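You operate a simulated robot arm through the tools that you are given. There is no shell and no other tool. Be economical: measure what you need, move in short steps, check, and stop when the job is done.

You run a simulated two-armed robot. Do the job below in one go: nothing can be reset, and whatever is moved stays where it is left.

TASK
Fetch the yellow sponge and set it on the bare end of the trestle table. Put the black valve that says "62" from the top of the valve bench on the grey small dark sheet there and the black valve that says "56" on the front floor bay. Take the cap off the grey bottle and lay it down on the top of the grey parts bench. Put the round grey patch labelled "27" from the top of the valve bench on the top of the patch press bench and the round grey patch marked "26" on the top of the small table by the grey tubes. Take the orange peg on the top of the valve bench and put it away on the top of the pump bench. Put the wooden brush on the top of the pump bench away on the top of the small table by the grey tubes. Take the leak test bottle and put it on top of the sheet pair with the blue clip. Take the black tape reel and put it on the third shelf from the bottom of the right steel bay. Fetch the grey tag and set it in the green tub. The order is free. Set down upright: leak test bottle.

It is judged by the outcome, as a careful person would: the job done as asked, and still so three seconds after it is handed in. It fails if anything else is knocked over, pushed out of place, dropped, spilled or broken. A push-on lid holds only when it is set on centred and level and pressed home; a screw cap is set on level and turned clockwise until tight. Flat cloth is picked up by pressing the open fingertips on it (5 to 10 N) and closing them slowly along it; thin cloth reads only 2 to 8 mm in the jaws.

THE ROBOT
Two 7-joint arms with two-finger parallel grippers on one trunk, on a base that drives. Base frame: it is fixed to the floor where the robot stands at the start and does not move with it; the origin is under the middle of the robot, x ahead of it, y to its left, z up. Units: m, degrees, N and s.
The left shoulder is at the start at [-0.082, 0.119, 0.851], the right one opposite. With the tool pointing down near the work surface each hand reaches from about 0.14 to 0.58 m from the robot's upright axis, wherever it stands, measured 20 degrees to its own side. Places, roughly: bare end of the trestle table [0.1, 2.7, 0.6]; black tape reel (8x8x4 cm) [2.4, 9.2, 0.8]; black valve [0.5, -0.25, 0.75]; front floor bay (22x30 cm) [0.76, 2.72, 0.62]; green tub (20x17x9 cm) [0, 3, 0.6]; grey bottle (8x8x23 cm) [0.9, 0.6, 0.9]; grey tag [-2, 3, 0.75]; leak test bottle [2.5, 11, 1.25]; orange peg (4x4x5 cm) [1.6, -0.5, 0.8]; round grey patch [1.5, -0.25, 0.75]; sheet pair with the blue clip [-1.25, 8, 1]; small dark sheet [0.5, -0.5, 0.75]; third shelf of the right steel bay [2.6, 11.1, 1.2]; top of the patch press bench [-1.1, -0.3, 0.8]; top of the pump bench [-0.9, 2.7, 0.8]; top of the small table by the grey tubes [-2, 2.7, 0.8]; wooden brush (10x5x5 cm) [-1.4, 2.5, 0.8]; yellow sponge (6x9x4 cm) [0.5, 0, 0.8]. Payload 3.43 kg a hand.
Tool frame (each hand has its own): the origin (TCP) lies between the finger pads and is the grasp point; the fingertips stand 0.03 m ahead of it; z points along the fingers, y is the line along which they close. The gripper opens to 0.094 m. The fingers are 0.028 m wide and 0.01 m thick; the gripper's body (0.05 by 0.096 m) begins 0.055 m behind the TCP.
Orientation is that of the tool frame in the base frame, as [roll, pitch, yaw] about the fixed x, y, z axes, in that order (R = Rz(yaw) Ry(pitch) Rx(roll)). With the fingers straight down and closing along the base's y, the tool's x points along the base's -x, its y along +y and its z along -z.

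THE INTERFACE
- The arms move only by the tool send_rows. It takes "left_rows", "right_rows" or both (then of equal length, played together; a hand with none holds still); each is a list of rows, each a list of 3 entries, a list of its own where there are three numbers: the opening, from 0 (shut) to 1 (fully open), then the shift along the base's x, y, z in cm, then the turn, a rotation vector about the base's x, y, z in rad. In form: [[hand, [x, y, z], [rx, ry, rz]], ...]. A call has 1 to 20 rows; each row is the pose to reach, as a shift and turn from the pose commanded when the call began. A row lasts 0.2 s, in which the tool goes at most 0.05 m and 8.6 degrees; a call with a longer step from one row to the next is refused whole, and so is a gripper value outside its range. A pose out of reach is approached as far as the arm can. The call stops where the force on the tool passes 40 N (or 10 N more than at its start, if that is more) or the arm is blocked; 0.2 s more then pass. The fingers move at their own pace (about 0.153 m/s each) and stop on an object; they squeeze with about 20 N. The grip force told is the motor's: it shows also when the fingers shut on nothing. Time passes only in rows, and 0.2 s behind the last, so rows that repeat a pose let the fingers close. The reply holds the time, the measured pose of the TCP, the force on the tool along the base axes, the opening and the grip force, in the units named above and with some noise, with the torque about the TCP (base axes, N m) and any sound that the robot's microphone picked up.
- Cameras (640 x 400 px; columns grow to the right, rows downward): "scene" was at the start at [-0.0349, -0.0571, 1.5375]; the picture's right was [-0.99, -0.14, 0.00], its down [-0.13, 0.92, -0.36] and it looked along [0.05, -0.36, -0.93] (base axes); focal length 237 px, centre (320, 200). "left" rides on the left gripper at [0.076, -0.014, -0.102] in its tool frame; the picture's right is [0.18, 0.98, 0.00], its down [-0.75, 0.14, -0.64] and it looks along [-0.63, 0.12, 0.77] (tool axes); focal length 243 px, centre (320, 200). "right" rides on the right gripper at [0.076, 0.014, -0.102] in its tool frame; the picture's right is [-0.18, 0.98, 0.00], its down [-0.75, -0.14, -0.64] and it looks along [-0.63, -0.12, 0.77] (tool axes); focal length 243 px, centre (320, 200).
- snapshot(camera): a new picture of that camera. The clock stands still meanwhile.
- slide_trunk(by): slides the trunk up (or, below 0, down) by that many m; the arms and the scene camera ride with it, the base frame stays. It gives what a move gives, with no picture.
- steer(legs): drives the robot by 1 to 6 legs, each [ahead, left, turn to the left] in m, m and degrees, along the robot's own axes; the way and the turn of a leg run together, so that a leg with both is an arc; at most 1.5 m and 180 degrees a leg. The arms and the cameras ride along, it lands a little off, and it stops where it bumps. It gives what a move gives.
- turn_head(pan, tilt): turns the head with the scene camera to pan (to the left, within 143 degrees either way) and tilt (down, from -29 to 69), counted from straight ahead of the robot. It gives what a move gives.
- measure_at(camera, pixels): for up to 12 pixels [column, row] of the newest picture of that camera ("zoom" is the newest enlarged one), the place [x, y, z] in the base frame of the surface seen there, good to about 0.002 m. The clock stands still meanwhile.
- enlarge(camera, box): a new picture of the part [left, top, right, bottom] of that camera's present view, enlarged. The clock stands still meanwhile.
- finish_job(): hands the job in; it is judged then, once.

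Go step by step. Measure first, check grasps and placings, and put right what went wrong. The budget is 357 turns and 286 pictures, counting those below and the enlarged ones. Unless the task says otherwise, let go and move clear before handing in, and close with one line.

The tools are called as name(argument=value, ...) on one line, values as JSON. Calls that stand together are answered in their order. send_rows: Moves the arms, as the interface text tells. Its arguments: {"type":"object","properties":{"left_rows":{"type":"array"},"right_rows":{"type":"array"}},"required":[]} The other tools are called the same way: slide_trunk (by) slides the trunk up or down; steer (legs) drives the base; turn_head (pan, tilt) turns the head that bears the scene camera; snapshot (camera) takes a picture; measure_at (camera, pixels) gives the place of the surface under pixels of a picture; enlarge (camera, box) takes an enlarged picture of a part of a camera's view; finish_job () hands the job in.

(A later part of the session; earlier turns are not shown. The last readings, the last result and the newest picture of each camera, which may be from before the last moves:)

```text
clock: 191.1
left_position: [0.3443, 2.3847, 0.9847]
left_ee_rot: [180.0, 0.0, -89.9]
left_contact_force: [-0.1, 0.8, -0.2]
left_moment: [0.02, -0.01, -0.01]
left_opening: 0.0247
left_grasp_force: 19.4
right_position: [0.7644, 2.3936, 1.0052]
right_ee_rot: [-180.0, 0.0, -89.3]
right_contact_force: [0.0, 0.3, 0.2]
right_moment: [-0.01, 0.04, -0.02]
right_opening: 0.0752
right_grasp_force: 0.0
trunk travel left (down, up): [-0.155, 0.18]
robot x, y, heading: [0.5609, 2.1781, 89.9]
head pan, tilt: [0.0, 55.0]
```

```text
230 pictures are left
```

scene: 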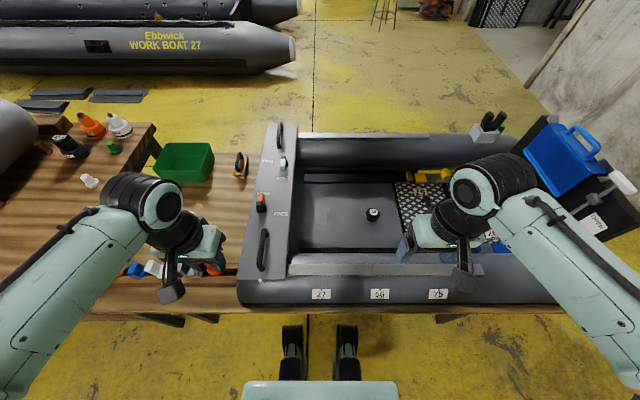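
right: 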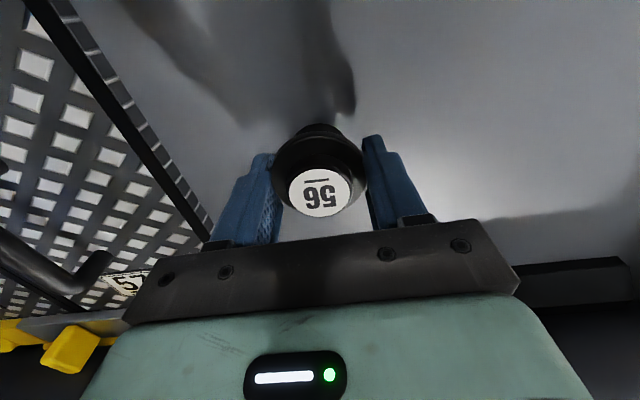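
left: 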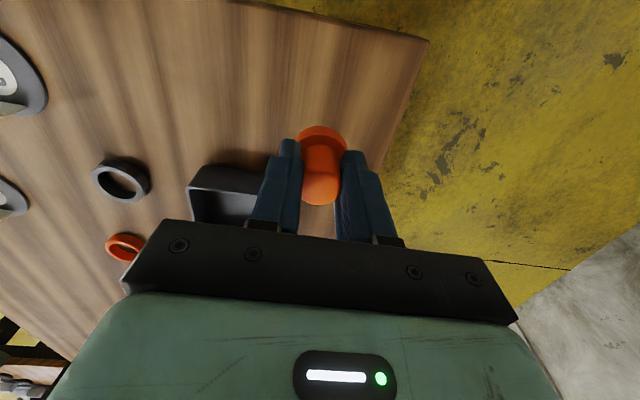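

56 stands in the bay. Back off, raise the trunk, and move over to the pump bench with the peg.

steer(legs=[[-0.55, 0, 0], [0, 1.4, 0]])

slide_trunk(by=0.12)

turn_head(pan=10, tilt=35)

snapshot(camera="scene")

```text
clock: 206.2
left_position: [-1.0494, 1.8328, 0.9852]
left_ee_rot: [180.0, 0.0, -89.8]
left_contact_force: [-0.9, 0.2, 0.8]
left_moment: [0.0, 0.0, -0.01]
left_opening: 0.0245
left_grasp_force: 19.6
right_position: [-0.629, 1.8433, 1.0059]
right_ee_rot: [-180.0, 0.0, -89.3]
right_contact_force: [-0.1, -0.1, -0.3]
right_moment: [0.03, 0.05, 0.05]
right_opening: 0.0754
right_grasp_force: 0.1
trunk travel left (down, up): [-0.155, 0.18]
robot x, y, heading: [-0.8296, 1.6284, 90.3]
head pan, tilt: [0.0, 55.0]
```

```text
clock: 207.7
left_position: [-1.0467, 1.8313, 1.1043]
left_ee_rot: [180.0, 0.0, -89.8]
left_contact_force: [-0.3, -0.2, -0.1]
left_moment: [0.01, -0.03, 0.0]
left_opening: 0.0246
left_grasp_force: 19.8
right_position: [-0.6274, 1.8432, 1.1247]
right_ee_rot: [-180.0, 0.0, -89.3]
right_contact_force: [-0.4, -0.4, 0.4]
right_moment: [-0.01, 0.03, 0.0]
right_opening: 0.0754
right_grasp_force: 0.2
trunk travel left (down, up): [-0.275, 0.06]
robot x, y, heading: [-0.8281, 1.6282, 90.2]
head pan, tilt: [0.0, 55.0]
```

```text
clock: 208.6
left_position: [-1.0498, 1.8326, 1.1063]
left_ee_rot: [-180.0, 0.0, -89.8]
left_contact_force: [0.1, -0.2, -0.1]
left_moment: [0.0, -0.01, 0.04]
left_opening: 0.0247
left_grasp_force: 19.4
right_position: [-0.6283, 1.8421, 1.1253]
right_ee_rot: [-180.0, 0.0, -89.3]
right_contact_force: [0.4, 0.2, -0.2]
right_moment: [0.02, 0.05, 0.0]
right_opening: 0.0753
right_grasp_force: 0.2
trunk travel left (down, up): [-0.275, 0.06]
robot x, y, heading: [-0.8328, 1.6309, 89.8]
head pan, tilt: [10.0, 35.0]
```

```text
229 pictures are left
```

scene: 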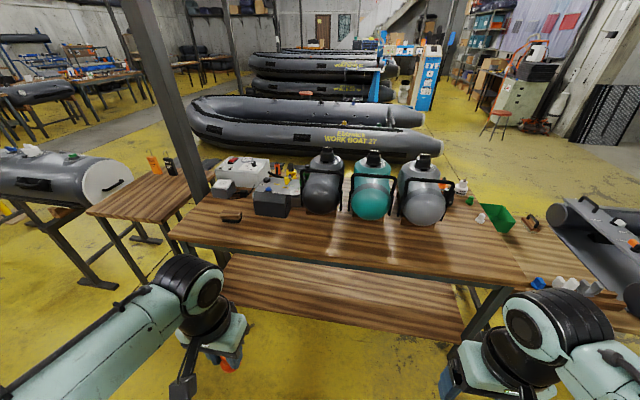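

enlarge(camera="scene", box=[80, 130, 480, 300])

measure_at(camera="scene", pixels=[[231, 217], [222, 220], [240, 216], [173, 238], [504, 283], [300, 240], [380, 245], [88, 212], [185, 180], [145, 200], [270, 215], [480, 250]])

```text
1.60 times, centred on (280, 215) of scene
```

zoom: 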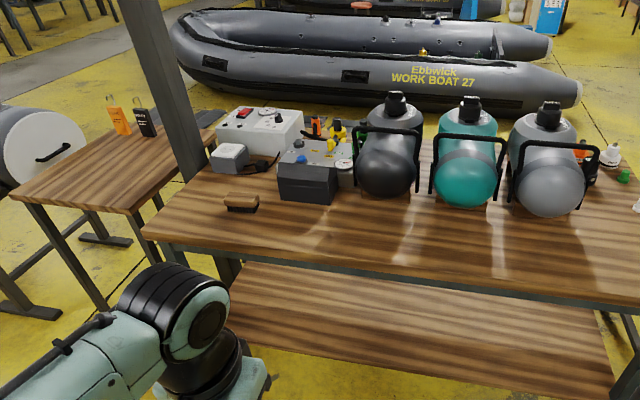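

```text
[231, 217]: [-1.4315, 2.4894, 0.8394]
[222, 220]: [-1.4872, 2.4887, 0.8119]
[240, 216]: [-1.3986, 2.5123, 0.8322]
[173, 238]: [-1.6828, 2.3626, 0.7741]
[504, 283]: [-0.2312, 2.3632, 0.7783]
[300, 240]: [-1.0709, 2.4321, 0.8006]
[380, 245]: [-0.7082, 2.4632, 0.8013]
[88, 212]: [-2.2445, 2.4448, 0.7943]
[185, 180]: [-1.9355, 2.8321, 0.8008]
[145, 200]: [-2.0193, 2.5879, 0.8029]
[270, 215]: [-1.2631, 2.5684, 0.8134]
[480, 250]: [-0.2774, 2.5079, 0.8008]
```

Drive up to the bench and set the peg at about (-1.05,2.46).

steer(legs=[[0.42, 0, 0]])

send_rows(left_rows=[[0, [0, 4, -2], [0, 0, 0]], [0, [0, 8, -4], [0, 0, 0]], [0, [0, 12, -6], [0, 0, 0]], [0, [0, 16, -8], [0, 0, 0]], [0, [0, 20, -10], [0, 0, 0]], [0, [0, 21, -14], [0, 0, 0]], [0, [0, 21, -18], [0, 0, 0]], [0, [0, 21, -22], [0, 0, 0]], [0, [0, 21, -24.5], [0, 0, 0]]])

snapshot(camera="left")

```text
clock: 211.2
left_position: [-1.0502, 2.2543, 1.1041]
left_ee_rot: [-180.0, 0.0, -89.8]
left_contact_force: [0.3, -0.4, 0.3]
left_moment: [0.01, 0.0, 0.03]
left_opening: 0.0245
left_grasp_force: 19.9
right_position: [-0.6293, 2.2647, 1.1257]
right_ee_rot: [-180.0, 0.0, -89.2]
right_contact_force: [0.2, -0.2, -1.0]
right_moment: [-0.02, 0.0, 0.04]
right_opening: 0.0754
right_grasp_force: 0.0
trunk travel left (down, up): [-0.275, 0.06]
robot x, y, heading: [-0.8329, 2.054, 90.2]
head pan, tilt: [10.0, 35.0]
```

```text
clock: 213.2
left_position: [-1.0493, 2.4641, 0.8605]
left_ee_rot: [-179.9, -0.1, -89.7]
left_contact_force: [-0.3, -0.6, 0.1]
left_moment: [-0.01, 0.01, 0.01]
left_opening: 0.0245
left_grasp_force: 19.9
right_position: [-0.6288, 2.2655, 1.1258]
right_ee_rot: [180.0, 0.0, -89.2]
right_contact_force: [1.2, -0.4, 0.3]
right_moment: [0.01, 0.0, 0.0]
right_opening: 0.0753
right_grasp_force: 0.0
trunk travel left (down, up): [-0.275, 0.06]
robot x, y, heading: [-0.8289, 2.0509, 90.2]
head pan, tilt: [10.0, 35.0]
```

```text
227 pictures are left
```

left: 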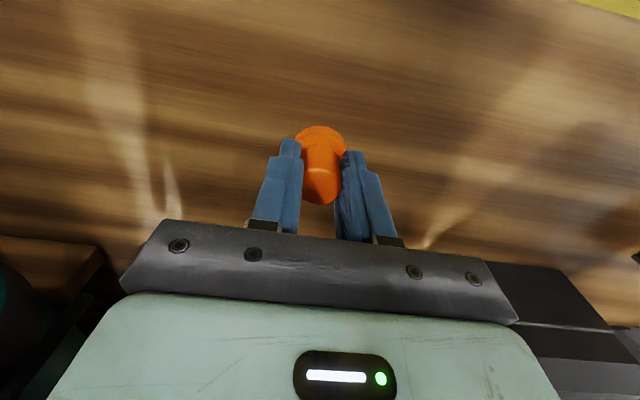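

Clear spot. Lower to contact (~0.845).

send_rows(left_rows=[[0, [0, 0, -0.8], [0, 0, 0]], [0, [0, 0, -1.3], [0, 0, 0]], [0, [0, 0, -1.6], [0, 0, 0]], [0, [0, 0, -1.8], [0, 0, 0]]])

```text
clock: 214.2
left_position: [-1.0494, 2.4638, 0.8454]
left_ee_rot: [180.0, 0.4, -89.8]
left_contact_force: [-2.5, -2.1, 22.2]
left_moment: [0.06, 0.09, 0.0]
left_opening: 0.0252
left_grasp_force: 20.0
right_position: [-0.6308, 2.2642, 1.1269]
right_ee_rot: [180.0, 0.1, -89.3]
right_contact_force: [-0.3, 0.1, 0.4]
right_moment: [-0.01, -0.01, -0.01]
right_opening: 0.0754
right_grasp_force: 0.0
trunk travel left (down, up): [-0.275, 0.06]
robot x, y, heading: [-0.8332, 2.0518, 90.0]
head pan, tilt: [10.0, 35.0]
```

send_rows(left_rows=[[0, [0, 0, 0.2], [0, 0, 0]], [0.4, [0, 0, 0.2], [0, 0, 0]], [0.6, [0, 0, 0.2], [0, 0, 0]], [0.6, [0, 0, 4], [0, 0, 0]], [0.6, [0, 0, 8], [0, 0, 0]], [0.6, [0, 0, 12], [0, 0, 0]]])

snapshot(camera="left")

turn_head(pan=25, tilt=40)

snapshot(camera="scene")

```text
clock: 215.6
left_position: [-1.0493, 2.4651, 0.9628]
left_ee_rot: [-179.9, -0.1, -89.8]
left_contact_force: [-0.6, 0.6, 0.5]
left_moment: [-0.08, -0.04, -0.04]
left_opening: 0.0565
left_grasp_force: 0.2
right_position: [-0.6294, 2.2646, 1.125]
right_ee_rot: [180.0, 0.0, -89.2]
right_contact_force: [0.3, -0.5, 0.2]
right_moment: [0.05, 0.0, 0.01]
right_opening: 0.0753
right_grasp_force: 0.0
trunk travel left (down, up): [-0.275, 0.06]
robot x, y, heading: [-0.8304, 2.0559, 90.3]
head pan, tilt: [10.0, 35.0]
```

```text
226 pictures are left
```

left: 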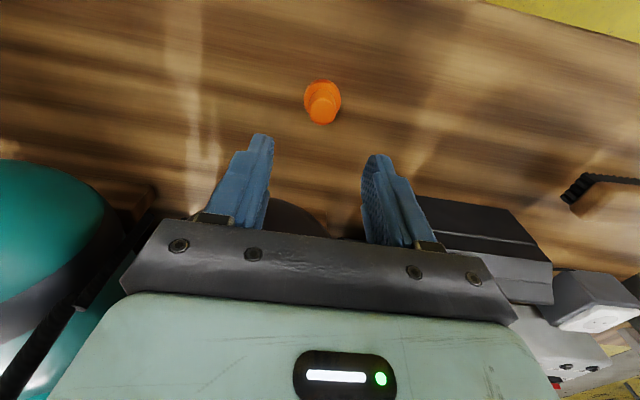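

```text
clock: 216.3
left_position: [-1.0484, 2.4644, 0.962]
left_ee_rot: [180.0, -0.1, -89.8]
left_contact_force: [-0.1, 0.1, -0.2]
left_moment: [0.01, 0.0, 0.0]
left_opening: 0.0564
left_grasp_force: 0.1
right_position: [-0.629, 2.265, 1.1249]
right_ee_rot: [-180.0, -0.1, -89.2]
right_contact_force: [0.2, 0.2, 0.4]
right_moment: [0.0, 0.0, -0.01]
right_opening: 0.0752
right_grasp_force: 0.1
trunk travel left (down, up): [-0.275, 0.06]
robot x, y, heading: [-0.8321, 2.0532, 90.1]
head pan, tilt: [25.0, 40.0]
```

```text
225 pictures are left
```

scene: 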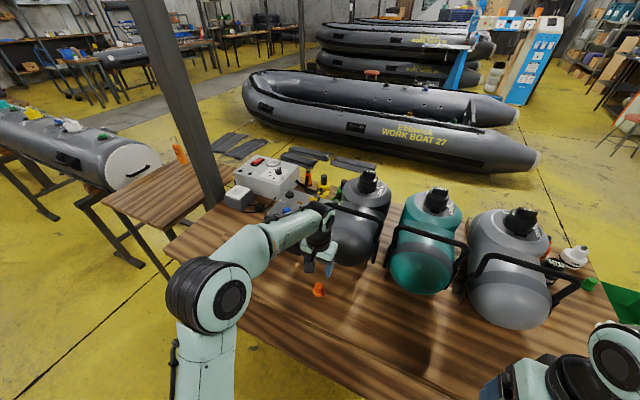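

Peg stands on the bench. Retract left hand and slide left to the brush.

send_rows(left_rows=[[0.9, [0, -3, 3], [0, 0, 0]], [0.9, [0, -7, 6], [0, 0, 0]], [0.9, [0, -11, 9], [0, 0, 0]], [0.9, [0, -15, 12], [0, 0, 0]], [0.9, [0, -19, 14], [0, 0, 0]]])

steer(legs=[[0, 0.45, 0]])

turn_head(pan=15, tilt=45)

snapshot(camera="scene")

snapshot(camera="left")

```text
clock: 217.5
left_position: [-1.0496, 2.2743, 1.1008]
left_ee_rot: [-180.0, 0.0, -89.9]
left_contact_force: [1.0, -0.1, -0.4]
left_moment: [0.0, 0.0, 0.02]
left_opening: 0.0843
left_grasp_force: 0.0
right_position: [-0.6291, 2.2648, 1.1256]
right_ee_rot: [-180.0, 0.0, -89.2]
right_contact_force: [-0.4, -0.2, 0.2]
right_moment: [0.02, 0.03, 0.01]
right_opening: 0.0753
right_grasp_force: 0.0
trunk travel left (down, up): [-0.275, 0.06]
robot x, y, heading: [-0.8304, 2.0547, 90.1]
head pan, tilt: [25.0, 40.0]
```

```text
clock: 222.0
left_position: [-1.497, 2.2758, 1.1007]
left_ee_rot: [180.0, 0.0, -89.9]
left_contact_force: [-0.7, -0.6, -0.1]
left_moment: [0.05, 0.02, -0.01]
left_opening: 0.0847
left_grasp_force: 0.1
right_position: [-1.079, 2.2655, 1.1258]
right_ee_rot: [179.9, 0.0, -89.5]
right_contact_force: [-0.4, -0.7, 0.3]
right_moment: [0.03, 0.01, 0.0]
right_opening: 0.0753
right_grasp_force: 0.1
trunk travel left (down, up): [-0.275, 0.06]
robot x, y, heading: [-1.2825, 2.0498, 90.3]
head pan, tilt: [25.0, 40.0]
```

```text
clock: 222.7
left_position: [-1.499, 2.277, 1.1011]
left_ee_rot: [-180.0, 0.0, -89.8]
left_contact_force: [0.0, -0.3, 0.5]
left_moment: [-0.01, 0.0, -0.01]
left_opening: 0.0845
left_grasp_force: 0.0
right_position: [-1.0785, 2.2649, 1.1255]
right_ee_rot: [-179.9, 0.1, -89.3]
right_contact_force: [-0.1, -0.1, 0.6]
right_moment: [0.01, -0.02, 0.02]
right_opening: 0.0752
right_grasp_force: 0.2
trunk travel left (down, up): [-0.275, 0.06]
robot x, y, heading: [-1.2799, 2.0514, 90.0]
head pan, tilt: [15.0, 45.0]
```

```text
224 pictures are left
```

scene: 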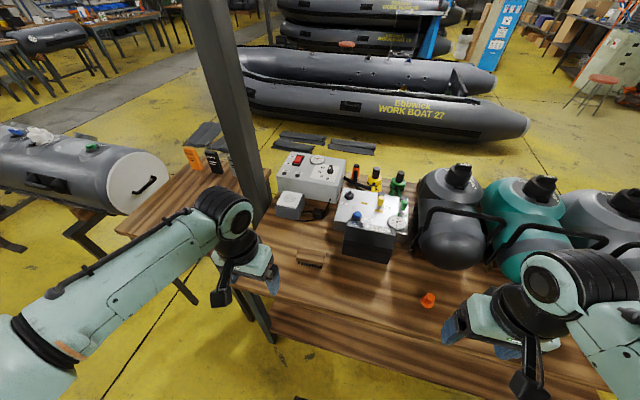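

```text
223 pictures are left
```

left: 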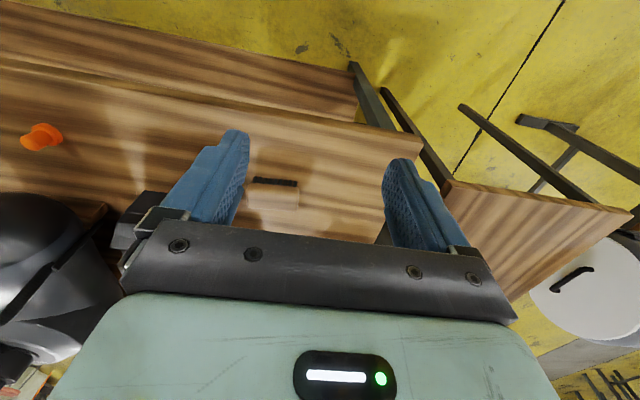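

enlarge(camera="scene", box=[250, 220, 370, 295])

measure_at(camera="zoom", pixels=[[250, 185], [410, 190], [330, 165], [330, 200], [270, 220], [400, 230], [330, 240]])

measure_at(camera="scene", pixels=[[250, 190], [262, 200], [120, 230], [190, 165], [175, 195], [215, 170], [350, 255]])

```text
5.33 times, centred on (310, 258) of scene
```

zoom: 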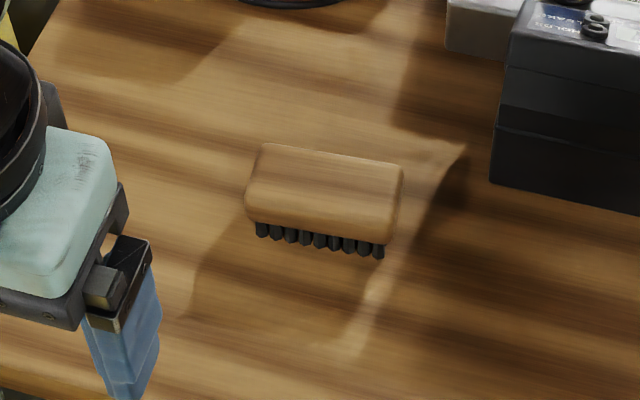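

```text
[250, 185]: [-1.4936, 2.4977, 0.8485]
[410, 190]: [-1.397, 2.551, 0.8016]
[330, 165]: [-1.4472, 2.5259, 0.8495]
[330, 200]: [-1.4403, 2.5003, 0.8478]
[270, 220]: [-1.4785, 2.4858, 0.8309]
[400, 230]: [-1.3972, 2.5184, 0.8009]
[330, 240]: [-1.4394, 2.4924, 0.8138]
```

```text
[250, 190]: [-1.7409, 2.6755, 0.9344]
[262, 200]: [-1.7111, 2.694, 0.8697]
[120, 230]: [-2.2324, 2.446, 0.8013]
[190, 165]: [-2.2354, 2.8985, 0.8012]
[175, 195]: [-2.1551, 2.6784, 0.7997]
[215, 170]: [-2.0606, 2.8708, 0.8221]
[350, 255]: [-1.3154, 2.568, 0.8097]
```

Brush centre ≈(-1.445,2.512), top 0.849, long axis ≈x. Turn the left hand 90° and go above it.

send_rows(left_rows=[[0.85, [0.5, 2.1, -1.4], [0, 0, -0.143]], [0.85, [1, 4.3, -2.7], [0, 0, -0.286]], [0.85, [1.5, 6.4, -4.1], [0, 0, -0.428]], [0.85, [2, 8.6, -5.5], [0, 0, -0.571]], [0.85, [2.5, 10.7, -6.8], [0, 0, -0.714]], [0.85, [3, 12.9, -8.2], [0, 0, -0.857]], [0.85, [3.5, 15, -9.5], [0, 0, -1]], [0.85, [4, 17.2, -11], [0, 0, -1.142]], [0.85, [4.5, 19.3, -12.3], [0, 0, -1.285]], [0.85, [5, 21.5, -13.6], [0, 0, -1.428]], [0.85, [5.4, 23.6, -15], [0, 0, -1.571]], [0.85, [5.4, 23.6, -15], [0, 0, -1.571]]])

snapshot(camera="left")

```text
clock: 225.3
left_position: [-1.4439, 2.5119, 0.9501]
left_ee_rot: [179.9, 0.0, -180.0]
left_contact_force: [0.1, 0.2, 1.3]
left_moment: [0.01, 0.01, 0.01]
left_opening: 0.0799
left_grasp_force: 0.1
right_position: [-1.0781, 2.2633, 1.1245]
right_ee_rot: [-180.0, 0.1, -89.4]
right_contact_force: [-0.7, 0.2, 1.2]
right_moment: [-0.03, -0.01, -0.02]
right_opening: 0.0752
right_grasp_force: 0.1
trunk travel left (down, up): [-0.275, 0.06]
robot x, y, heading: [-1.28, 2.0497, 90.1]
head pan, tilt: [15.0, 45.0]
```

```text
221 pictures are left
```

left: 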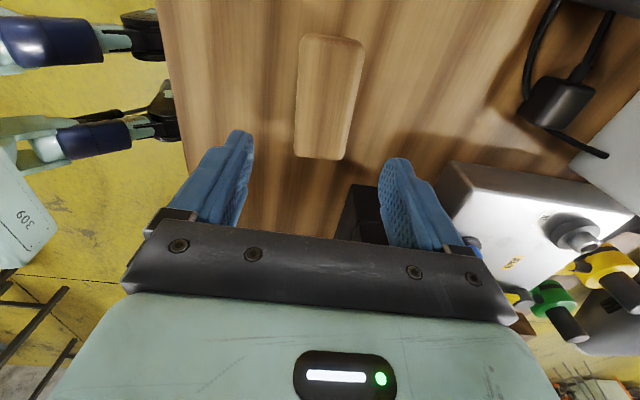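

measure_at(camera="left", pixels=[[330, 95], [303, 95], [358, 95], [332, 40], [322, 155]])

send_rows(left_rows=[[0.85, [0, 0, -4], [0, 0, 0]], [0.85, [0, 0, -6], [0, 0, 0]]])

```text
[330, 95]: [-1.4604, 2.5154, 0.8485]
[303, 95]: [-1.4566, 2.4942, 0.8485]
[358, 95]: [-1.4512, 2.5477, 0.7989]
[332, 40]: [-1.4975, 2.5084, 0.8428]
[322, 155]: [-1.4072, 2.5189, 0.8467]
```

```text
clock: 225.9
left_position: [-1.4444, 2.512, 0.8892]
left_ee_rot: [179.9, 0.0, -179.9]
left_contact_force: [-0.6, 1.0, 0.2]
left_moment: [-0.02, 0.0, -0.01]
left_opening: 0.0798
left_grasp_force: 0.1
right_position: [-1.0781, 2.2644, 1.1254]
right_ee_rot: [180.0, 0.0, -89.4]
right_contact_force: [-0.7, -0.4, 0.4]
right_moment: [0.04, 0.0, 0.03]
right_opening: 0.0751
right_grasp_force: 0.1
trunk travel left (down, up): [-0.275, 0.06]
robot x, y, heading: [-1.2798, 2.0526, 89.9]
head pan, tilt: [15.0, 45.0]
```

send_rows(left_rows=[[0.85, [-0.6, 0.2, -2], [0, 0, 0.1]], [0.85, [-0.6, 0.2, -4.6], [0, 0, 0.1]], [0.5, [-0.6, 0.2, -4.6], [0, 0, 0.1]], [0.3, [-0.6, 0.2, -4.6], [0, 0, 0.1]], [0.3, [-0.6, 0.2, -4.6], [0, 0, 0.1]], [0.3, [-0.6, 0.2, -2], [0, 0, 0.1]], [0.3, [-0.6, 0.2, 2], [0, 0, 0.1]], [0.3, [-0.6, 0.2, 6], [0, 0, 0.1]]])

snapshot(camera="left")

```text
clock: 227.7
left_position: [-1.4499, 2.5148, 0.9515]
left_ee_rot: [180.0, -0.1, -174.3]
left_contact_force: [0.2, 0.8, -1.4]
left_moment: [-0.02, -0.01, 0.03]
left_opening: 0.0542
left_grasp_force: 19.8
right_position: [-1.0776, 2.2638, 1.1242]
right_ee_rot: [179.9, 0.0, -89.4]
right_contact_force: [-1.0, 1.0, -1.0]
right_moment: [-0.05, -0.02, 0.02]
right_opening: 0.0755
right_grasp_force: 0.0
trunk travel left (down, up): [-0.275, 0.06]
robot x, y, heading: [-1.2825, 2.0527, 89.9]
head pan, tilt: [15.0, 45.0]
```

```text
220 pictures are left
```

left: 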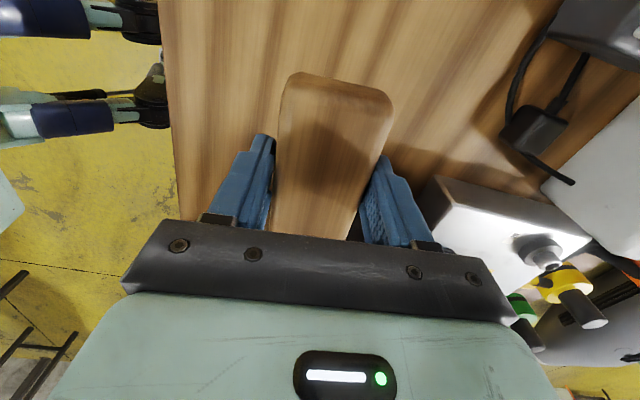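

Brush held (54 mm). Retract, then slide left to the small table.

send_rows(left_rows=[[0.3, [0, -2, 4], [0, 0, 0]], [0.3, [0, -6, 6], [0, 0, 0]], [0.3, [0, -10, 8], [0, 0, 0]], [0.3, [0, -14, 10], [0, 0, 0]], [0.3, [0, -18, 12], [0, 0, 0]], [0.3, [0, -22, 14], [0, 0, 0]], [0.3, [0, -25, 15], [0, 0, 0]]])

steer(legs=[[0, 0.5, 0]])

turn_head(pan=20, tilt=50)

snapshot(camera="scene")

```text
clock: 229.3
left_position: [-1.4495, 2.262, 1.1013]
left_ee_rot: [179.9, 0.0, -174.3]
left_contact_force: [0.1, 0.8, -0.9]
left_moment: [0.01, 0.0, -0.01]
left_opening: 0.0544
left_grasp_force: 19.7
right_position: [-1.0776, 2.2641, 1.1258]
right_ee_rot: [180.0, 0.0, -89.5]
right_contact_force: [0.1, 0.3, 0.4]
right_moment: [0.0, 0.01, -0.02]
right_opening: 0.0753
right_grasp_force: 0.1
trunk travel left (down, up): [-0.275, 0.06]
robot x, y, heading: [-1.2796, 2.0482, 89.9]
head pan, tilt: [15.0, 45.0]
```

```text
clock: 234.2
left_position: [-1.9497, 2.2616, 1.1006]
left_ee_rot: [-180.0, 0.0, -174.1]
left_contact_force: [-0.3, 0.5, -1.8]
left_moment: [-0.04, 0.02, 0.02]
left_opening: 0.0543
left_grasp_force: 20.0
right_position: [-1.5783, 2.2642, 1.1256]
right_ee_rot: [-180.0, 0.0, -89.3]
right_contact_force: [-0.3, 0.3, 0.4]
right_moment: [0.01, 0.0, -0.02]
right_opening: 0.075
right_grasp_force: 0.1
trunk travel left (down, up): [-0.275, 0.06]
robot x, y, heading: [-1.7764, 2.0519, 89.9]
head pan, tilt: [15.0, 45.0]
```

```text
clock: 234.9
left_position: [-1.9502, 2.2624, 1.1009]
left_ee_rot: [179.9, 0.0, -174.1]
left_contact_force: [0.1, 0.0, -0.3]
left_moment: [0.04, -0.01, 0.02]
left_opening: 0.054
left_grasp_force: 20.0
right_position: [-1.578, 2.265, 1.1254]
right_ee_rot: [180.0, -0.1, -89.3]
right_contact_force: [0.4, 0.4, 0.5]
right_moment: [-0.02, 0.04, 0.02]
right_opening: 0.0752
right_grasp_force: 0.1
trunk travel left (down, up): [-0.275, 0.06]
robot x, y, heading: [-1.781, 2.0551, 90.1]
head pan, tilt: [20.0, 50.0]
```

```text
219 pictures are left
```

scene: 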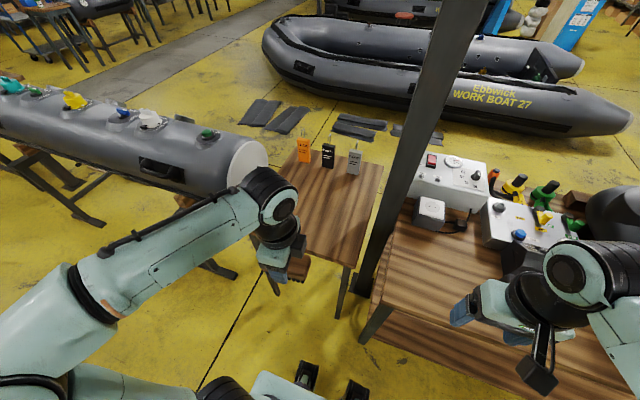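

measure_at(camera="scene", pixels=[[348, 265], [320, 220], [330, 240], [300, 195], [381, 170], [295, 155], [353, 150], [353, 165], [353, 173], [360, 230], [258, 190]])

enlarge(camera="scene", box=[270, 125, 400, 206])

```text
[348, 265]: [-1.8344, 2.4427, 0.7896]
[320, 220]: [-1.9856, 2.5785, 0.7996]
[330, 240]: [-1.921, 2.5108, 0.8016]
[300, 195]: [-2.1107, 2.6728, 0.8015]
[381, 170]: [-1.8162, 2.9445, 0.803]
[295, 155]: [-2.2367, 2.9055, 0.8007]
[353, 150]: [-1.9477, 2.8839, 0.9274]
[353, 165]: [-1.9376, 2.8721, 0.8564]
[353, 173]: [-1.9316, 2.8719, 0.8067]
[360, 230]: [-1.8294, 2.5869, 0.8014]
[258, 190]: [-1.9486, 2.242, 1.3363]
```

```text
4.92 times, centred on (335, 166) of scene
```

zoom: 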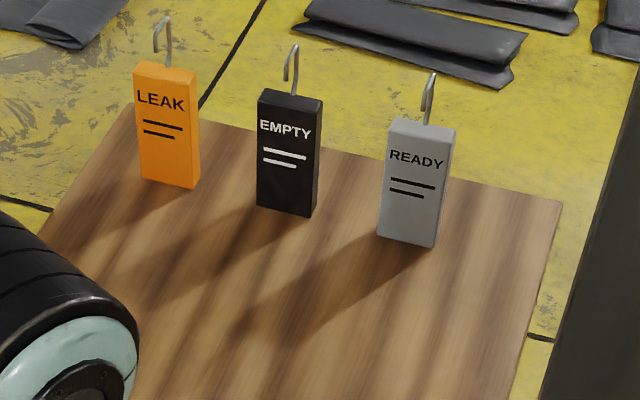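

Small table spans x −2.24…−1.81, y 2.44…2.945; grey "READY" tag at (−1.935,2.873). Place the brush at ≈(−2.08,2.53).

steer(legs=[[0, 0.08, 0]])

send_rows(left_rows=[[0.3, [-1, 4, -1], [0, 0, 0]], [0.3, [-2, 8, -3], [0, 0, 0]], [0.3, [-3, 12, -5], [0, 0, 0]], [0.3, [-4, 16, -7], [0, 0, 0]], [0.3, [-5, 20, -9], [0, 0, 0]], [0.3, [-5, 24, -11], [0, 0, 0]], [0.3, [-5, 27, -14], [0, 0, 0]], [0.3, [-5, 27, -18], [0, 0, 0]], [0.3, [-5, 27, -22], [0, 0, 0]], [0.3, [-5, 27, -24.5], [0, 0, 0]]])

snapshot(camera="scene")

```text
clock: 236.2
left_position: [-2.0291, 2.2629, 1.1012]
left_ee_rot: [180.0, 0.0, -174.1]
left_contact_force: [-0.5, 0.2, -0.9]
left_moment: [-0.02, -0.02, 0.0]
left_opening: 0.0541
left_grasp_force: 20.3
right_position: [-1.6569, 2.2646, 1.1245]
right_ee_rot: [179.9, 0.1, -89.3]
right_contact_force: [0.0, 0.2, 0.1]
right_moment: [0.05, -0.01, 0.01]
right_opening: 0.0752
right_grasp_force: 0.0
trunk travel left (down, up): [-0.275, 0.06]
robot x, y, heading: [-1.8576, 2.0519, 90.1]
head pan, tilt: [20.0, 50.0]
```

```text
clock: 238.4
left_position: [-2.0797, 2.5325, 0.853]
left_ee_rot: [179.9, 0.0, -174.1]
left_contact_force: [-0.4, 0.7, -1.8]
left_moment: [-0.01, -0.02, 0.01]
left_opening: 0.0542
left_grasp_force: 19.3
right_position: [-1.6572, 2.2657, 1.125]
right_ee_rot: [180.0, 0.1, -89.3]
right_contact_force: [-0.1, 0.8, -0.8]
right_moment: [0.0, -0.04, 0.01]
right_opening: 0.075
right_grasp_force: 0.1
trunk travel left (down, up): [-0.275, 0.06]
robot x, y, heading: [-1.8593, 2.0553, 90.0]
head pan, tilt: [20.0, 50.0]
```

```text
217 pictures are left
```

scene: 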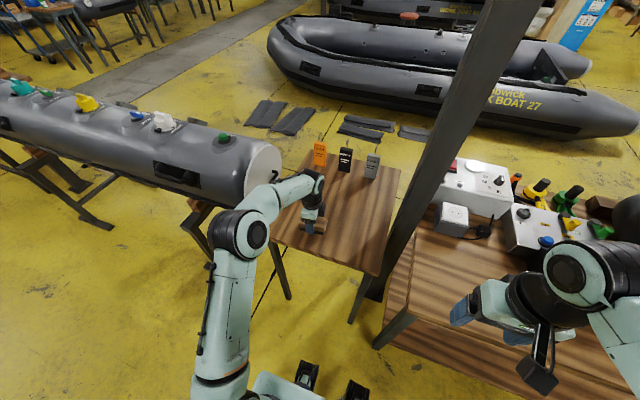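

send_rows(left_rows=[[0.3, [0, 0, -0.5], [0, 0, 0]], [0.3, [0, 0, -0.8], [0, 0, 0]], [0.3, [0, 0, -1.0], [0, 0, 0]], [0.3, [0, 0, -1.1], [0, 0, 0]]])

```text
clock: 239.4
left_position: [-2.0783, 2.532, 0.8443]
left_ee_rot: [-180.0, -0.1, -174.3]
left_contact_force: [-0.5, 0.2, -1.2]
left_moment: [0.04, 0.01, 0.01]
left_opening: 0.0541
left_grasp_force: 20.1
right_position: [-1.6577, 2.2652, 1.1257]
right_ee_rot: [-180.0, 0.0, -89.4]
right_contact_force: [0.7, 0.8, -0.8]
right_moment: [0.02, 0.01, -0.01]
right_opening: 0.0754
right_grasp_force: 0.1
trunk travel left (down, up): [-0.275, 0.06]
robot x, y, heading: [-1.8615, 2.049, 90.2]
head pan, tilt: [20.0, 50.0]
```

send_rows(left_rows=[[0.3, [0, 0, -0.2], [0, 0, 0]], [0.3, [0, 0, -0.3], [0, 0, 0]], [0.3, [0, 0, -0.4], [0, 0, 0]]])

```text
clock: 240.2
left_position: [-2.0804, 2.5314, 0.8424]
left_ee_rot: [179.6, 0.0, -174.0]
left_contact_force: [-1.1, 0.6, 18.9]
left_moment: [-0.06, -0.05, -0.12]
left_opening: 0.0545
left_grasp_force: 20.5
right_position: [-1.6571, 2.2633, 1.1254]
right_ee_rot: [179.9, 0.0, -89.4]
right_contact_force: [-0.4, 0.2, -0.6]
right_moment: [-0.01, 0.02, 0.01]
right_opening: 0.0754
right_grasp_force: 0.1
trunk travel left (down, up): [-0.275, 0.06]
robot x, y, heading: [-1.8563, 2.0535, 90.0]
head pan, tilt: [20.0, 50.0]
```

Brush touching (19 N). Release and rise.

send_rows(left_rows=[[0.3, [0, 0, 0.1], [0, 0, 0]], [0.7, [0, 0, 0.1], [0, 0, 0]], [0.85, [0, 0, 0.1], [0, 0, 0]], [0.85, [0, 0, 4], [0, 0, 0]], [0.85, [0, 0, 8], [0, 0, 0]], [0.85, [0, -4, 11], [0, 0, 0]], [0.85, [1, -8, 13], [0, 0, 0]], [0.85, [2, -12, 15], [0, 0, 0]], [0.85, [3, -16, 17], [0, 0, 0]], [0.85, [4, -20, 19], [0, 0, 0]]])

snapshot(camera="scene")

```text
clock: 242.4
left_position: [-2.0402, 2.3293, 1.0306]
left_ee_rot: [179.9, 0.0, -174.0]
left_contact_force: [-0.2, -1.7, -0.5]
left_moment: [0.02, -0.01, 0.01]
left_opening: 0.0799
left_grasp_force: 0.0
right_position: [-1.6578, 2.2633, 1.1257]
right_ee_rot: [-179.9, 0.1, -89.3]
right_contact_force: [0.0, 0.5, -0.1]
right_moment: [0.03, -0.05, 0.01]
right_opening: 0.0751
right_grasp_force: 0.1
trunk travel left (down, up): [-0.275, 0.06]
robot x, y, heading: [-1.8606, 2.0548, 90.1]
head pan, tilt: [20.0, 50.0]
```

```text
216 pictures are left
```

scene: 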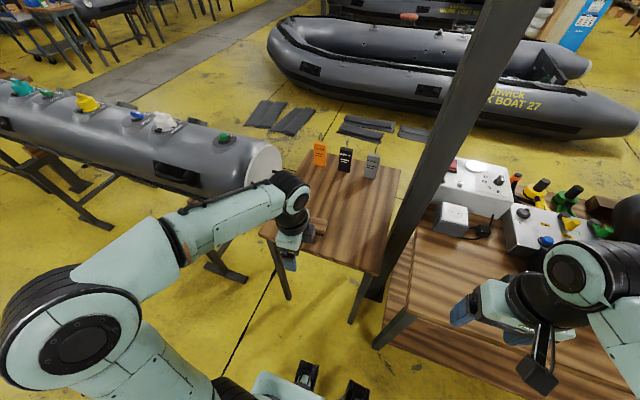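

Brush placed. Now the grey tag: measure its edges.

enlarge(camera="scene", box=[300, 130, 410, 199])

turn_head(pan=0, tilt=68)

snapshot(camera="scene")

```text
5.80 times, centred on (355, 164) of scene
```

zoom: 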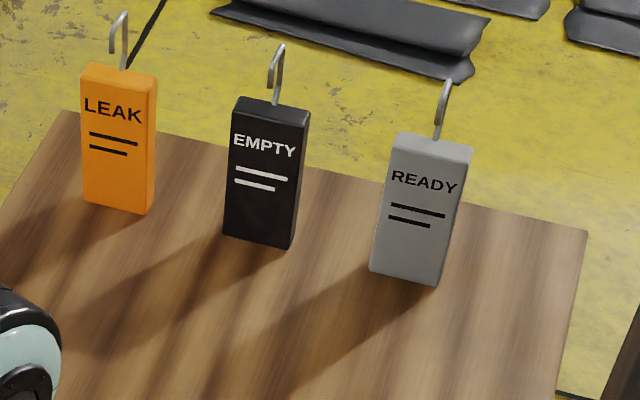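

```text
clock: 243.3
left_position: [-2.0403, 2.3314, 1.0314]
left_ee_rot: [180.0, 0.0, -174.1]
left_contact_force: [0.0, 0.2, -0.8]
left_moment: [0.0, -0.03, -0.01]
left_opening: 0.08
left_grasp_force: 0.1
right_position: [-1.6575, 2.2647, 1.1261]
right_ee_rot: [179.9, -0.1, -89.2]
right_contact_force: [0.6, -0.8, 0.0]
right_moment: [0.01, 0.02, 0.01]
right_opening: 0.0756
right_grasp_force: 0.2
trunk travel left (down, up): [-0.275, 0.06]
robot x, y, heading: [-1.8638, 2.0561, 90.3]
head pan, tilt: [0.0, 68.0]
```

```text
214 pictures are left
```

scene: 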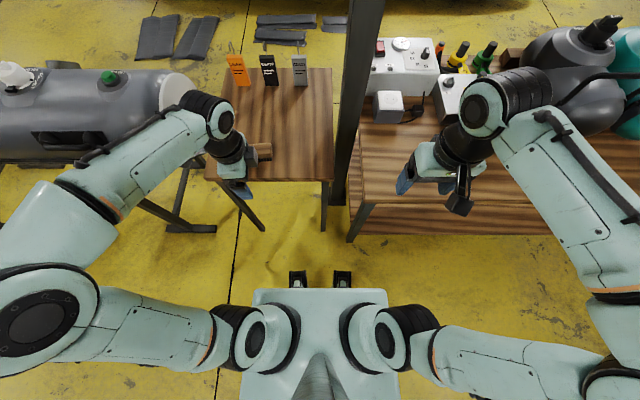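

enlarge(camera="scene", box=[220, 40, 340, 115])

measure_at(camera="zoom", pixels=[[385, 110], [460, 110], [420, 140], [395, 230], [455, 230], [420, 85], [300, 120], [225, 110], [430, 200]])

```text
5.33 times, centred on (280, 78) of scene
```

zoom: 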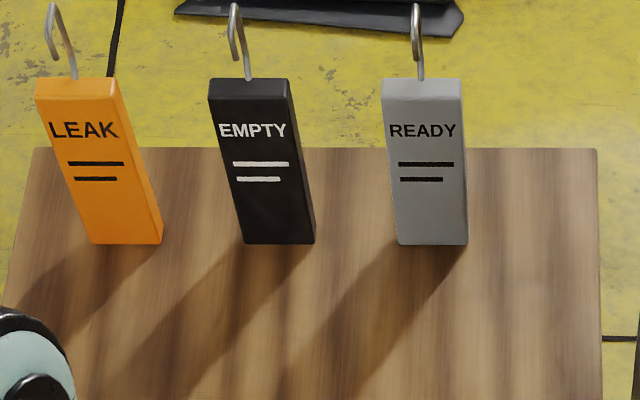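

```text
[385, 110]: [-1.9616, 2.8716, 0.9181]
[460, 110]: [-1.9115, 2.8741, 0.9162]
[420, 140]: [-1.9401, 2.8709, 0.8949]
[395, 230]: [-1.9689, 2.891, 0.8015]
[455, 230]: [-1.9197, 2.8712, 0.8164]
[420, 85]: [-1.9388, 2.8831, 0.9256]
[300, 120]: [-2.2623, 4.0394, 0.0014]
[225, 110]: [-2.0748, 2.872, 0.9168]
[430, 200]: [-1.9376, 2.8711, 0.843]
```

Tag: x −1.963…−1.912, front y 2.871, z 0.80–0.925. I turn the left hand back and pitch it ~55° forward so it can reach in.

send_rows(left_rows=[[0.75, [1, 0, 1], [0, 0, 0.147]], [0.75, [2, 0, 2], [0, 0, 0.293]], [0.75, [3, 0, 3], [0, 0, 0.44]], [0.75, [4, 0, 4], [0, 0, 0.587]], [0.75, [5, 0, 5], [0, 0, 0.733]], [0.75, [6, 0, 5], [0, 0, 0.88]], [0.75, [7, 0, 5], [0, 0, 1.027]], [0.75, [8, 0, 5], [0, 0, 1.173]], [0.75, [9, 0, 5], [0, 0, 1.32]], [0.75, [10, 0, 5], [0, 0, 1.466]]])

send_rows(left_rows=[[0.75, [0, 1, 0], [0.14, 0, 0]], [0.75, [0, 2, 0], [0.28, 0, 0]], [0.75, [0, 3, 0], [0.42, 0, 0]], [0.75, [0, 4, 0], [0.56, 0, 0]], [0.75, [0, 5, 0], [0.7, 0, 0]], [0.75, [0, 6, 0], [0.84, 0, 0]], [0.75, [0, 7, 0], [0.96, 0, 0]], [0.75, [0, 7, 0], [0.96, 0, 0]]])

snapshot(camera="left")

```text
clock: 245.5
left_position: [-1.9389, 2.332, 1.0796]
left_ee_rot: [179.9, 0.0, -89.9]
left_contact_force: [-0.3, 0.0, 0.1]
left_moment: [0.0, -0.04, 0.02]
left_opening: 0.0707
left_grasp_force: 0.0
right_position: [-1.6568, 2.2646, 1.1254]
right_ee_rot: [-180.0, 0.0, -89.3]
right_contact_force: [0.4, -0.7, 0.4]
right_moment: [-0.01, 0.02, -0.01]
right_opening: 0.0752
right_grasp_force: 0.0
trunk travel left (down, up): [-0.275, 0.06]
robot x, y, heading: [-1.8599, 2.0513, 90.3]
head pan, tilt: [0.0, 68.0]
```

```text
clock: 247.3
left_position: [-1.9386, 2.4027, 1.0808]
left_ee_rot: [179.9, 55.0, -90.2]
left_contact_force: [-0.5, 0.1, -1.1]
left_moment: [0.01, -0.02, 0.0]
left_opening: 0.0705
left_grasp_force: 0.1
right_position: [-1.6577, 2.2649, 1.1254]
right_ee_rot: [180.0, -0.1, -89.3]
right_contact_force: [-0.5, 0.4, -0.6]
right_moment: [-0.01, 0.05, -0.01]
right_opening: 0.075
right_grasp_force: 0.0
trunk travel left (down, up): [-0.275, 0.06]
robot x, y, heading: [-1.8613, 2.0514, 90.1]
head pan, tilt: [0.0, 68.0]
```

```text
212 pictures are left
```

left: 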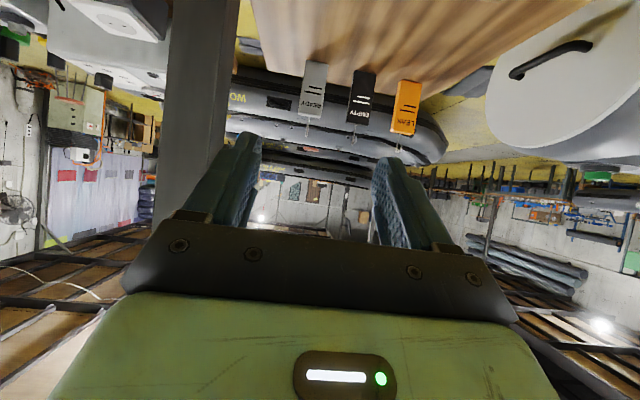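

steer(legs=[[0.12, 0, 0]])

send_rows(left_rows=[[0.75, [0, 3, -3], [0, 0, 0]], [0.75, [0, 6, -6], [0, 0, 0]], [0.75, [0, 9, -9], [0, 0, 0]], [0.75, [0, 12, -12], [0, 0, 0]], [0.75, [0, 15, -15], [0, 0, 0]], [0.75, [0, 18, -18], [0, 0, 0]], [0.75, [0, 20, -19], [0, 0, 0]], [0.75, [0, 20, -19], [0, 0, 0]]])

snapshot(camera="left")

snapshot(camera="scene")

```text
clock: 248.5
left_position: [-1.9539, 2.5098, 1.0806]
left_ee_rot: [-180.0, 54.9, -89.6]
left_contact_force: [-0.5, -0.1, -0.2]
left_moment: [0.01, -0.05, -0.03]
left_opening: 0.0704
left_grasp_force: 0.1
right_position: [-1.6718, 2.3735, 1.125]
right_ee_rot: [-179.8, -0.2, -88.8]
right_contact_force: [-0.4, 0.3, 0.5]
right_moment: [-0.02, -0.06, -0.03]
right_opening: 0.0753
right_grasp_force: 0.1
trunk travel left (down, up): [-0.275, 0.06]
robot x, y, heading: [-1.8702, 2.1574, 90.6]
head pan, tilt: [0.0, 68.0]
stopped in leg 1: the robot was blocked; the commanded pose is now the measured one
```

```text
clock: 250.3
left_position: [-1.9519, 2.7081, 0.8901]
left_ee_rot: [179.8, 55.0, -89.8]
left_contact_force: [0.1, 0.5, 0.0]
left_moment: [-0.01, 0.0, -0.02]
left_opening: 0.0705
left_grasp_force: 0.1
right_position: [-1.6696, 2.372, 1.1251]
right_ee_rot: [180.0, -0.2, -88.9]
right_contact_force: [-0.6, 0.1, 0.7]
right_moment: [0.0, -0.03, 0.02]
right_opening: 0.0753
right_grasp_force: 0.0
trunk travel left (down, up): [-0.275, 0.06]
robot x, y, heading: [-1.8693, 2.1575, 90.4]
head pan, tilt: [0.0, 68.0]
```

```text
211 pictures are left
```

left: 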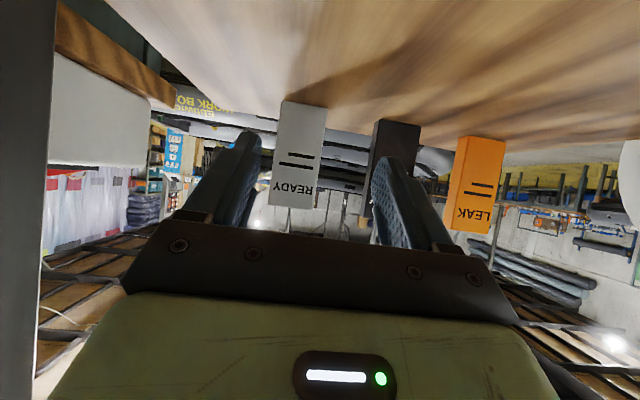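

```text
210 pictures are left
```

scene: 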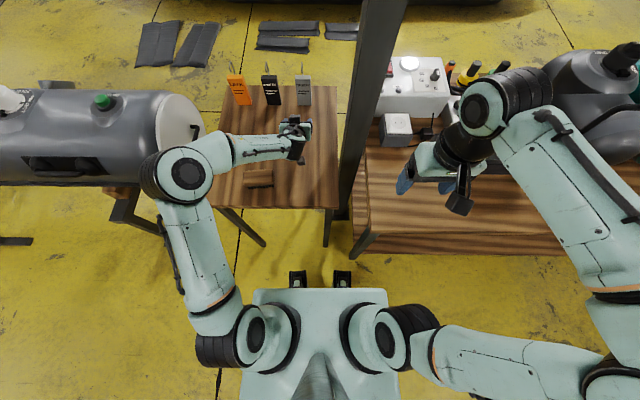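

Blocked lightly at y=2.157. The tag lies 1.4 cm to +x of hand centre. Check elbow height vs. the grey tube.

measure_at(camera="scene", pixels=[[190, 175], [160, 160], [170, 115], [185, 120], [120, 120], [215, 155], [303, 85]])

measure_at(camera="left", pixels=[[300, 130], [284, 140], [320, 140], [298, 200]])

```text
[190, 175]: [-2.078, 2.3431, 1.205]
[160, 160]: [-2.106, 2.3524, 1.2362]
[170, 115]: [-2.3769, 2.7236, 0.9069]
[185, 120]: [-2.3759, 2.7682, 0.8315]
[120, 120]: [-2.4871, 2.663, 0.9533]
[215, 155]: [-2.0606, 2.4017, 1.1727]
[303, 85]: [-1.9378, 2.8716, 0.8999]
```

```text
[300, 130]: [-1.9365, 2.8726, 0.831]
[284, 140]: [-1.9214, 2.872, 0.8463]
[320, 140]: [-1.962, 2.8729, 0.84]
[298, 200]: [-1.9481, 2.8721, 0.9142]
```

send_rows(left_rows=[[0.75, [0.7, 4, -0.5], [0, 0, 0]], [0.75, [1.4, 8, -1], [0, 0, 0]], [0.75, [1.4, 11, -1.5], [0, 0, 0]], [0.75, [1.4, 14, -1.5], [0, 0, 0]], [0.75, [1.4, 17.3, -1.5], [0, 0, 0]], [0.75, [1.4, 17.3, -1.5], [0, 0, 0]]])

snapshot(camera="left")

snapshot(camera="scene")

```text
clock: 251.7
left_position: [-1.9395, 2.8791, 0.8759]
left_ee_rot: [-180.0, 55.0, -89.6]
left_contact_force: [-0.3, -0.3, 0.4]
left_moment: [-0.01, -0.02, -0.02]
left_opening: 0.0705
left_grasp_force: 0.0
right_position: [-1.6703, 2.3721, 1.1256]
right_ee_rot: [180.0, 0.0, -88.8]
right_contact_force: [-0.2, 0.0, 0.0]
right_moment: [0.0, -0.01, 0.02]
right_opening: 0.0753
right_grasp_force: 0.1
trunk travel left (down, up): [-0.275, 0.06]
robot x, y, heading: [-1.8671, 2.1613, 90.7]
head pan, tilt: [0.0, 68.0]
```

```text
209 pictures are left
```

left: 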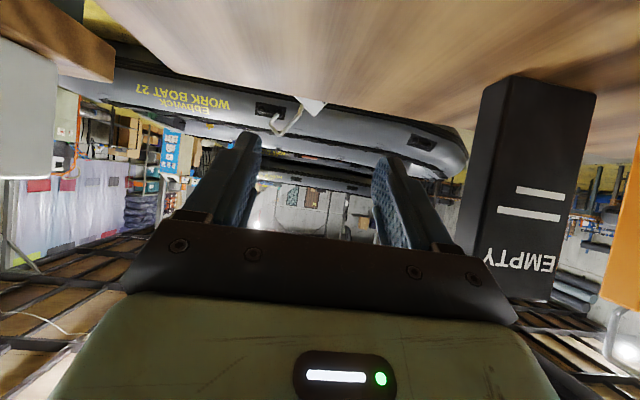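

```text
208 pictures are left
```

scene: 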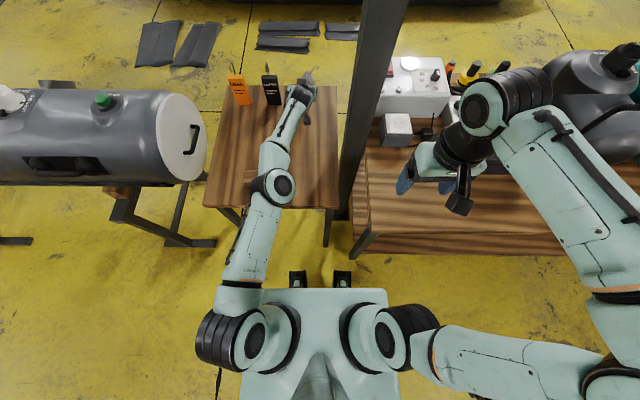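

The tag is not visible upright between the fingers — check whether it tipped.

enlarge(camera="scene", box=[240, 50, 360, 125])

enlarge(camera="left", box=[220, 70, 420, 195])

measure_at(camera="left", pixels=[[311, 105], [300, 100], [290, 125], [275, 128]])

```text
5.33 times, centred on (300, 88) of scene
```

zoom: 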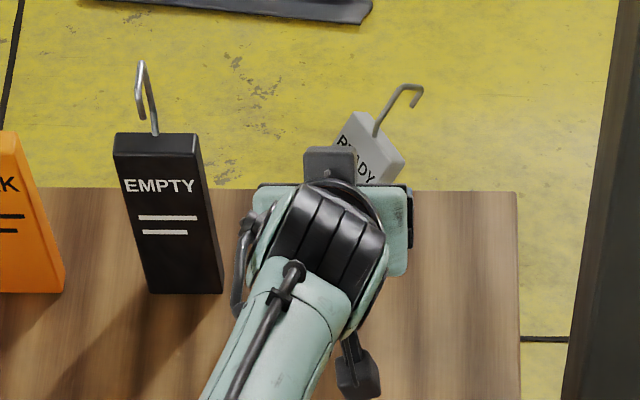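

```text
3.20 times, centred on (320, 132) of left
```

zoom: 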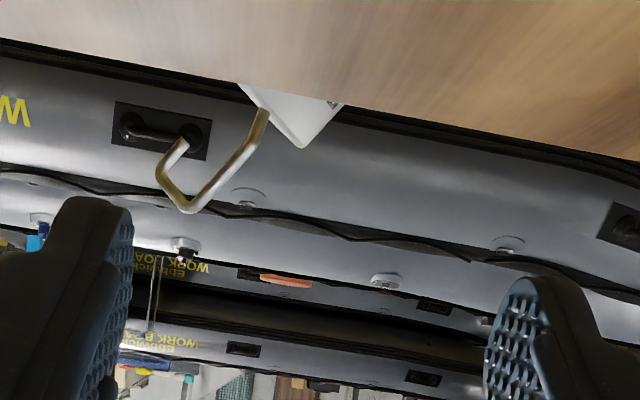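

```text
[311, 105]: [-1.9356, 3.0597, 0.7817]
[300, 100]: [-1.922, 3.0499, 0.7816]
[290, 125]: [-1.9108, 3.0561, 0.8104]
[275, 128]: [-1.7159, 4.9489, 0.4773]
```

The tag has tipped backward over the rear edge. Measure where it is while the clock stands.

enlarge(camera="scene", box=[280, 55, 330, 90])

measure_at(camera="zoom", pixels=[[330, 150], [270, 200], [340, 130], [390, 190], [350, 220], [320, 175], [440, 100], [360, 250], [380, 210]])

```text
11.43 times, centred on (305, 72) of scene
```

zoom: 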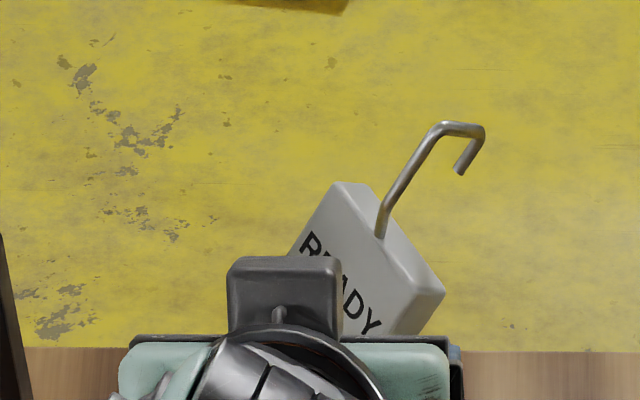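

```text
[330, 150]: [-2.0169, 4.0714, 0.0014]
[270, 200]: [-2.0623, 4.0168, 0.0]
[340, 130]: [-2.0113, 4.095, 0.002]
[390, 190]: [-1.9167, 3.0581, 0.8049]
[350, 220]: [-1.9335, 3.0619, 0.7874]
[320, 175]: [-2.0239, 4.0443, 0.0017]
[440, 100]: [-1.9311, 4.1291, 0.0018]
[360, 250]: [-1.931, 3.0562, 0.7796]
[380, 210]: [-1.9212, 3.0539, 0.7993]
```

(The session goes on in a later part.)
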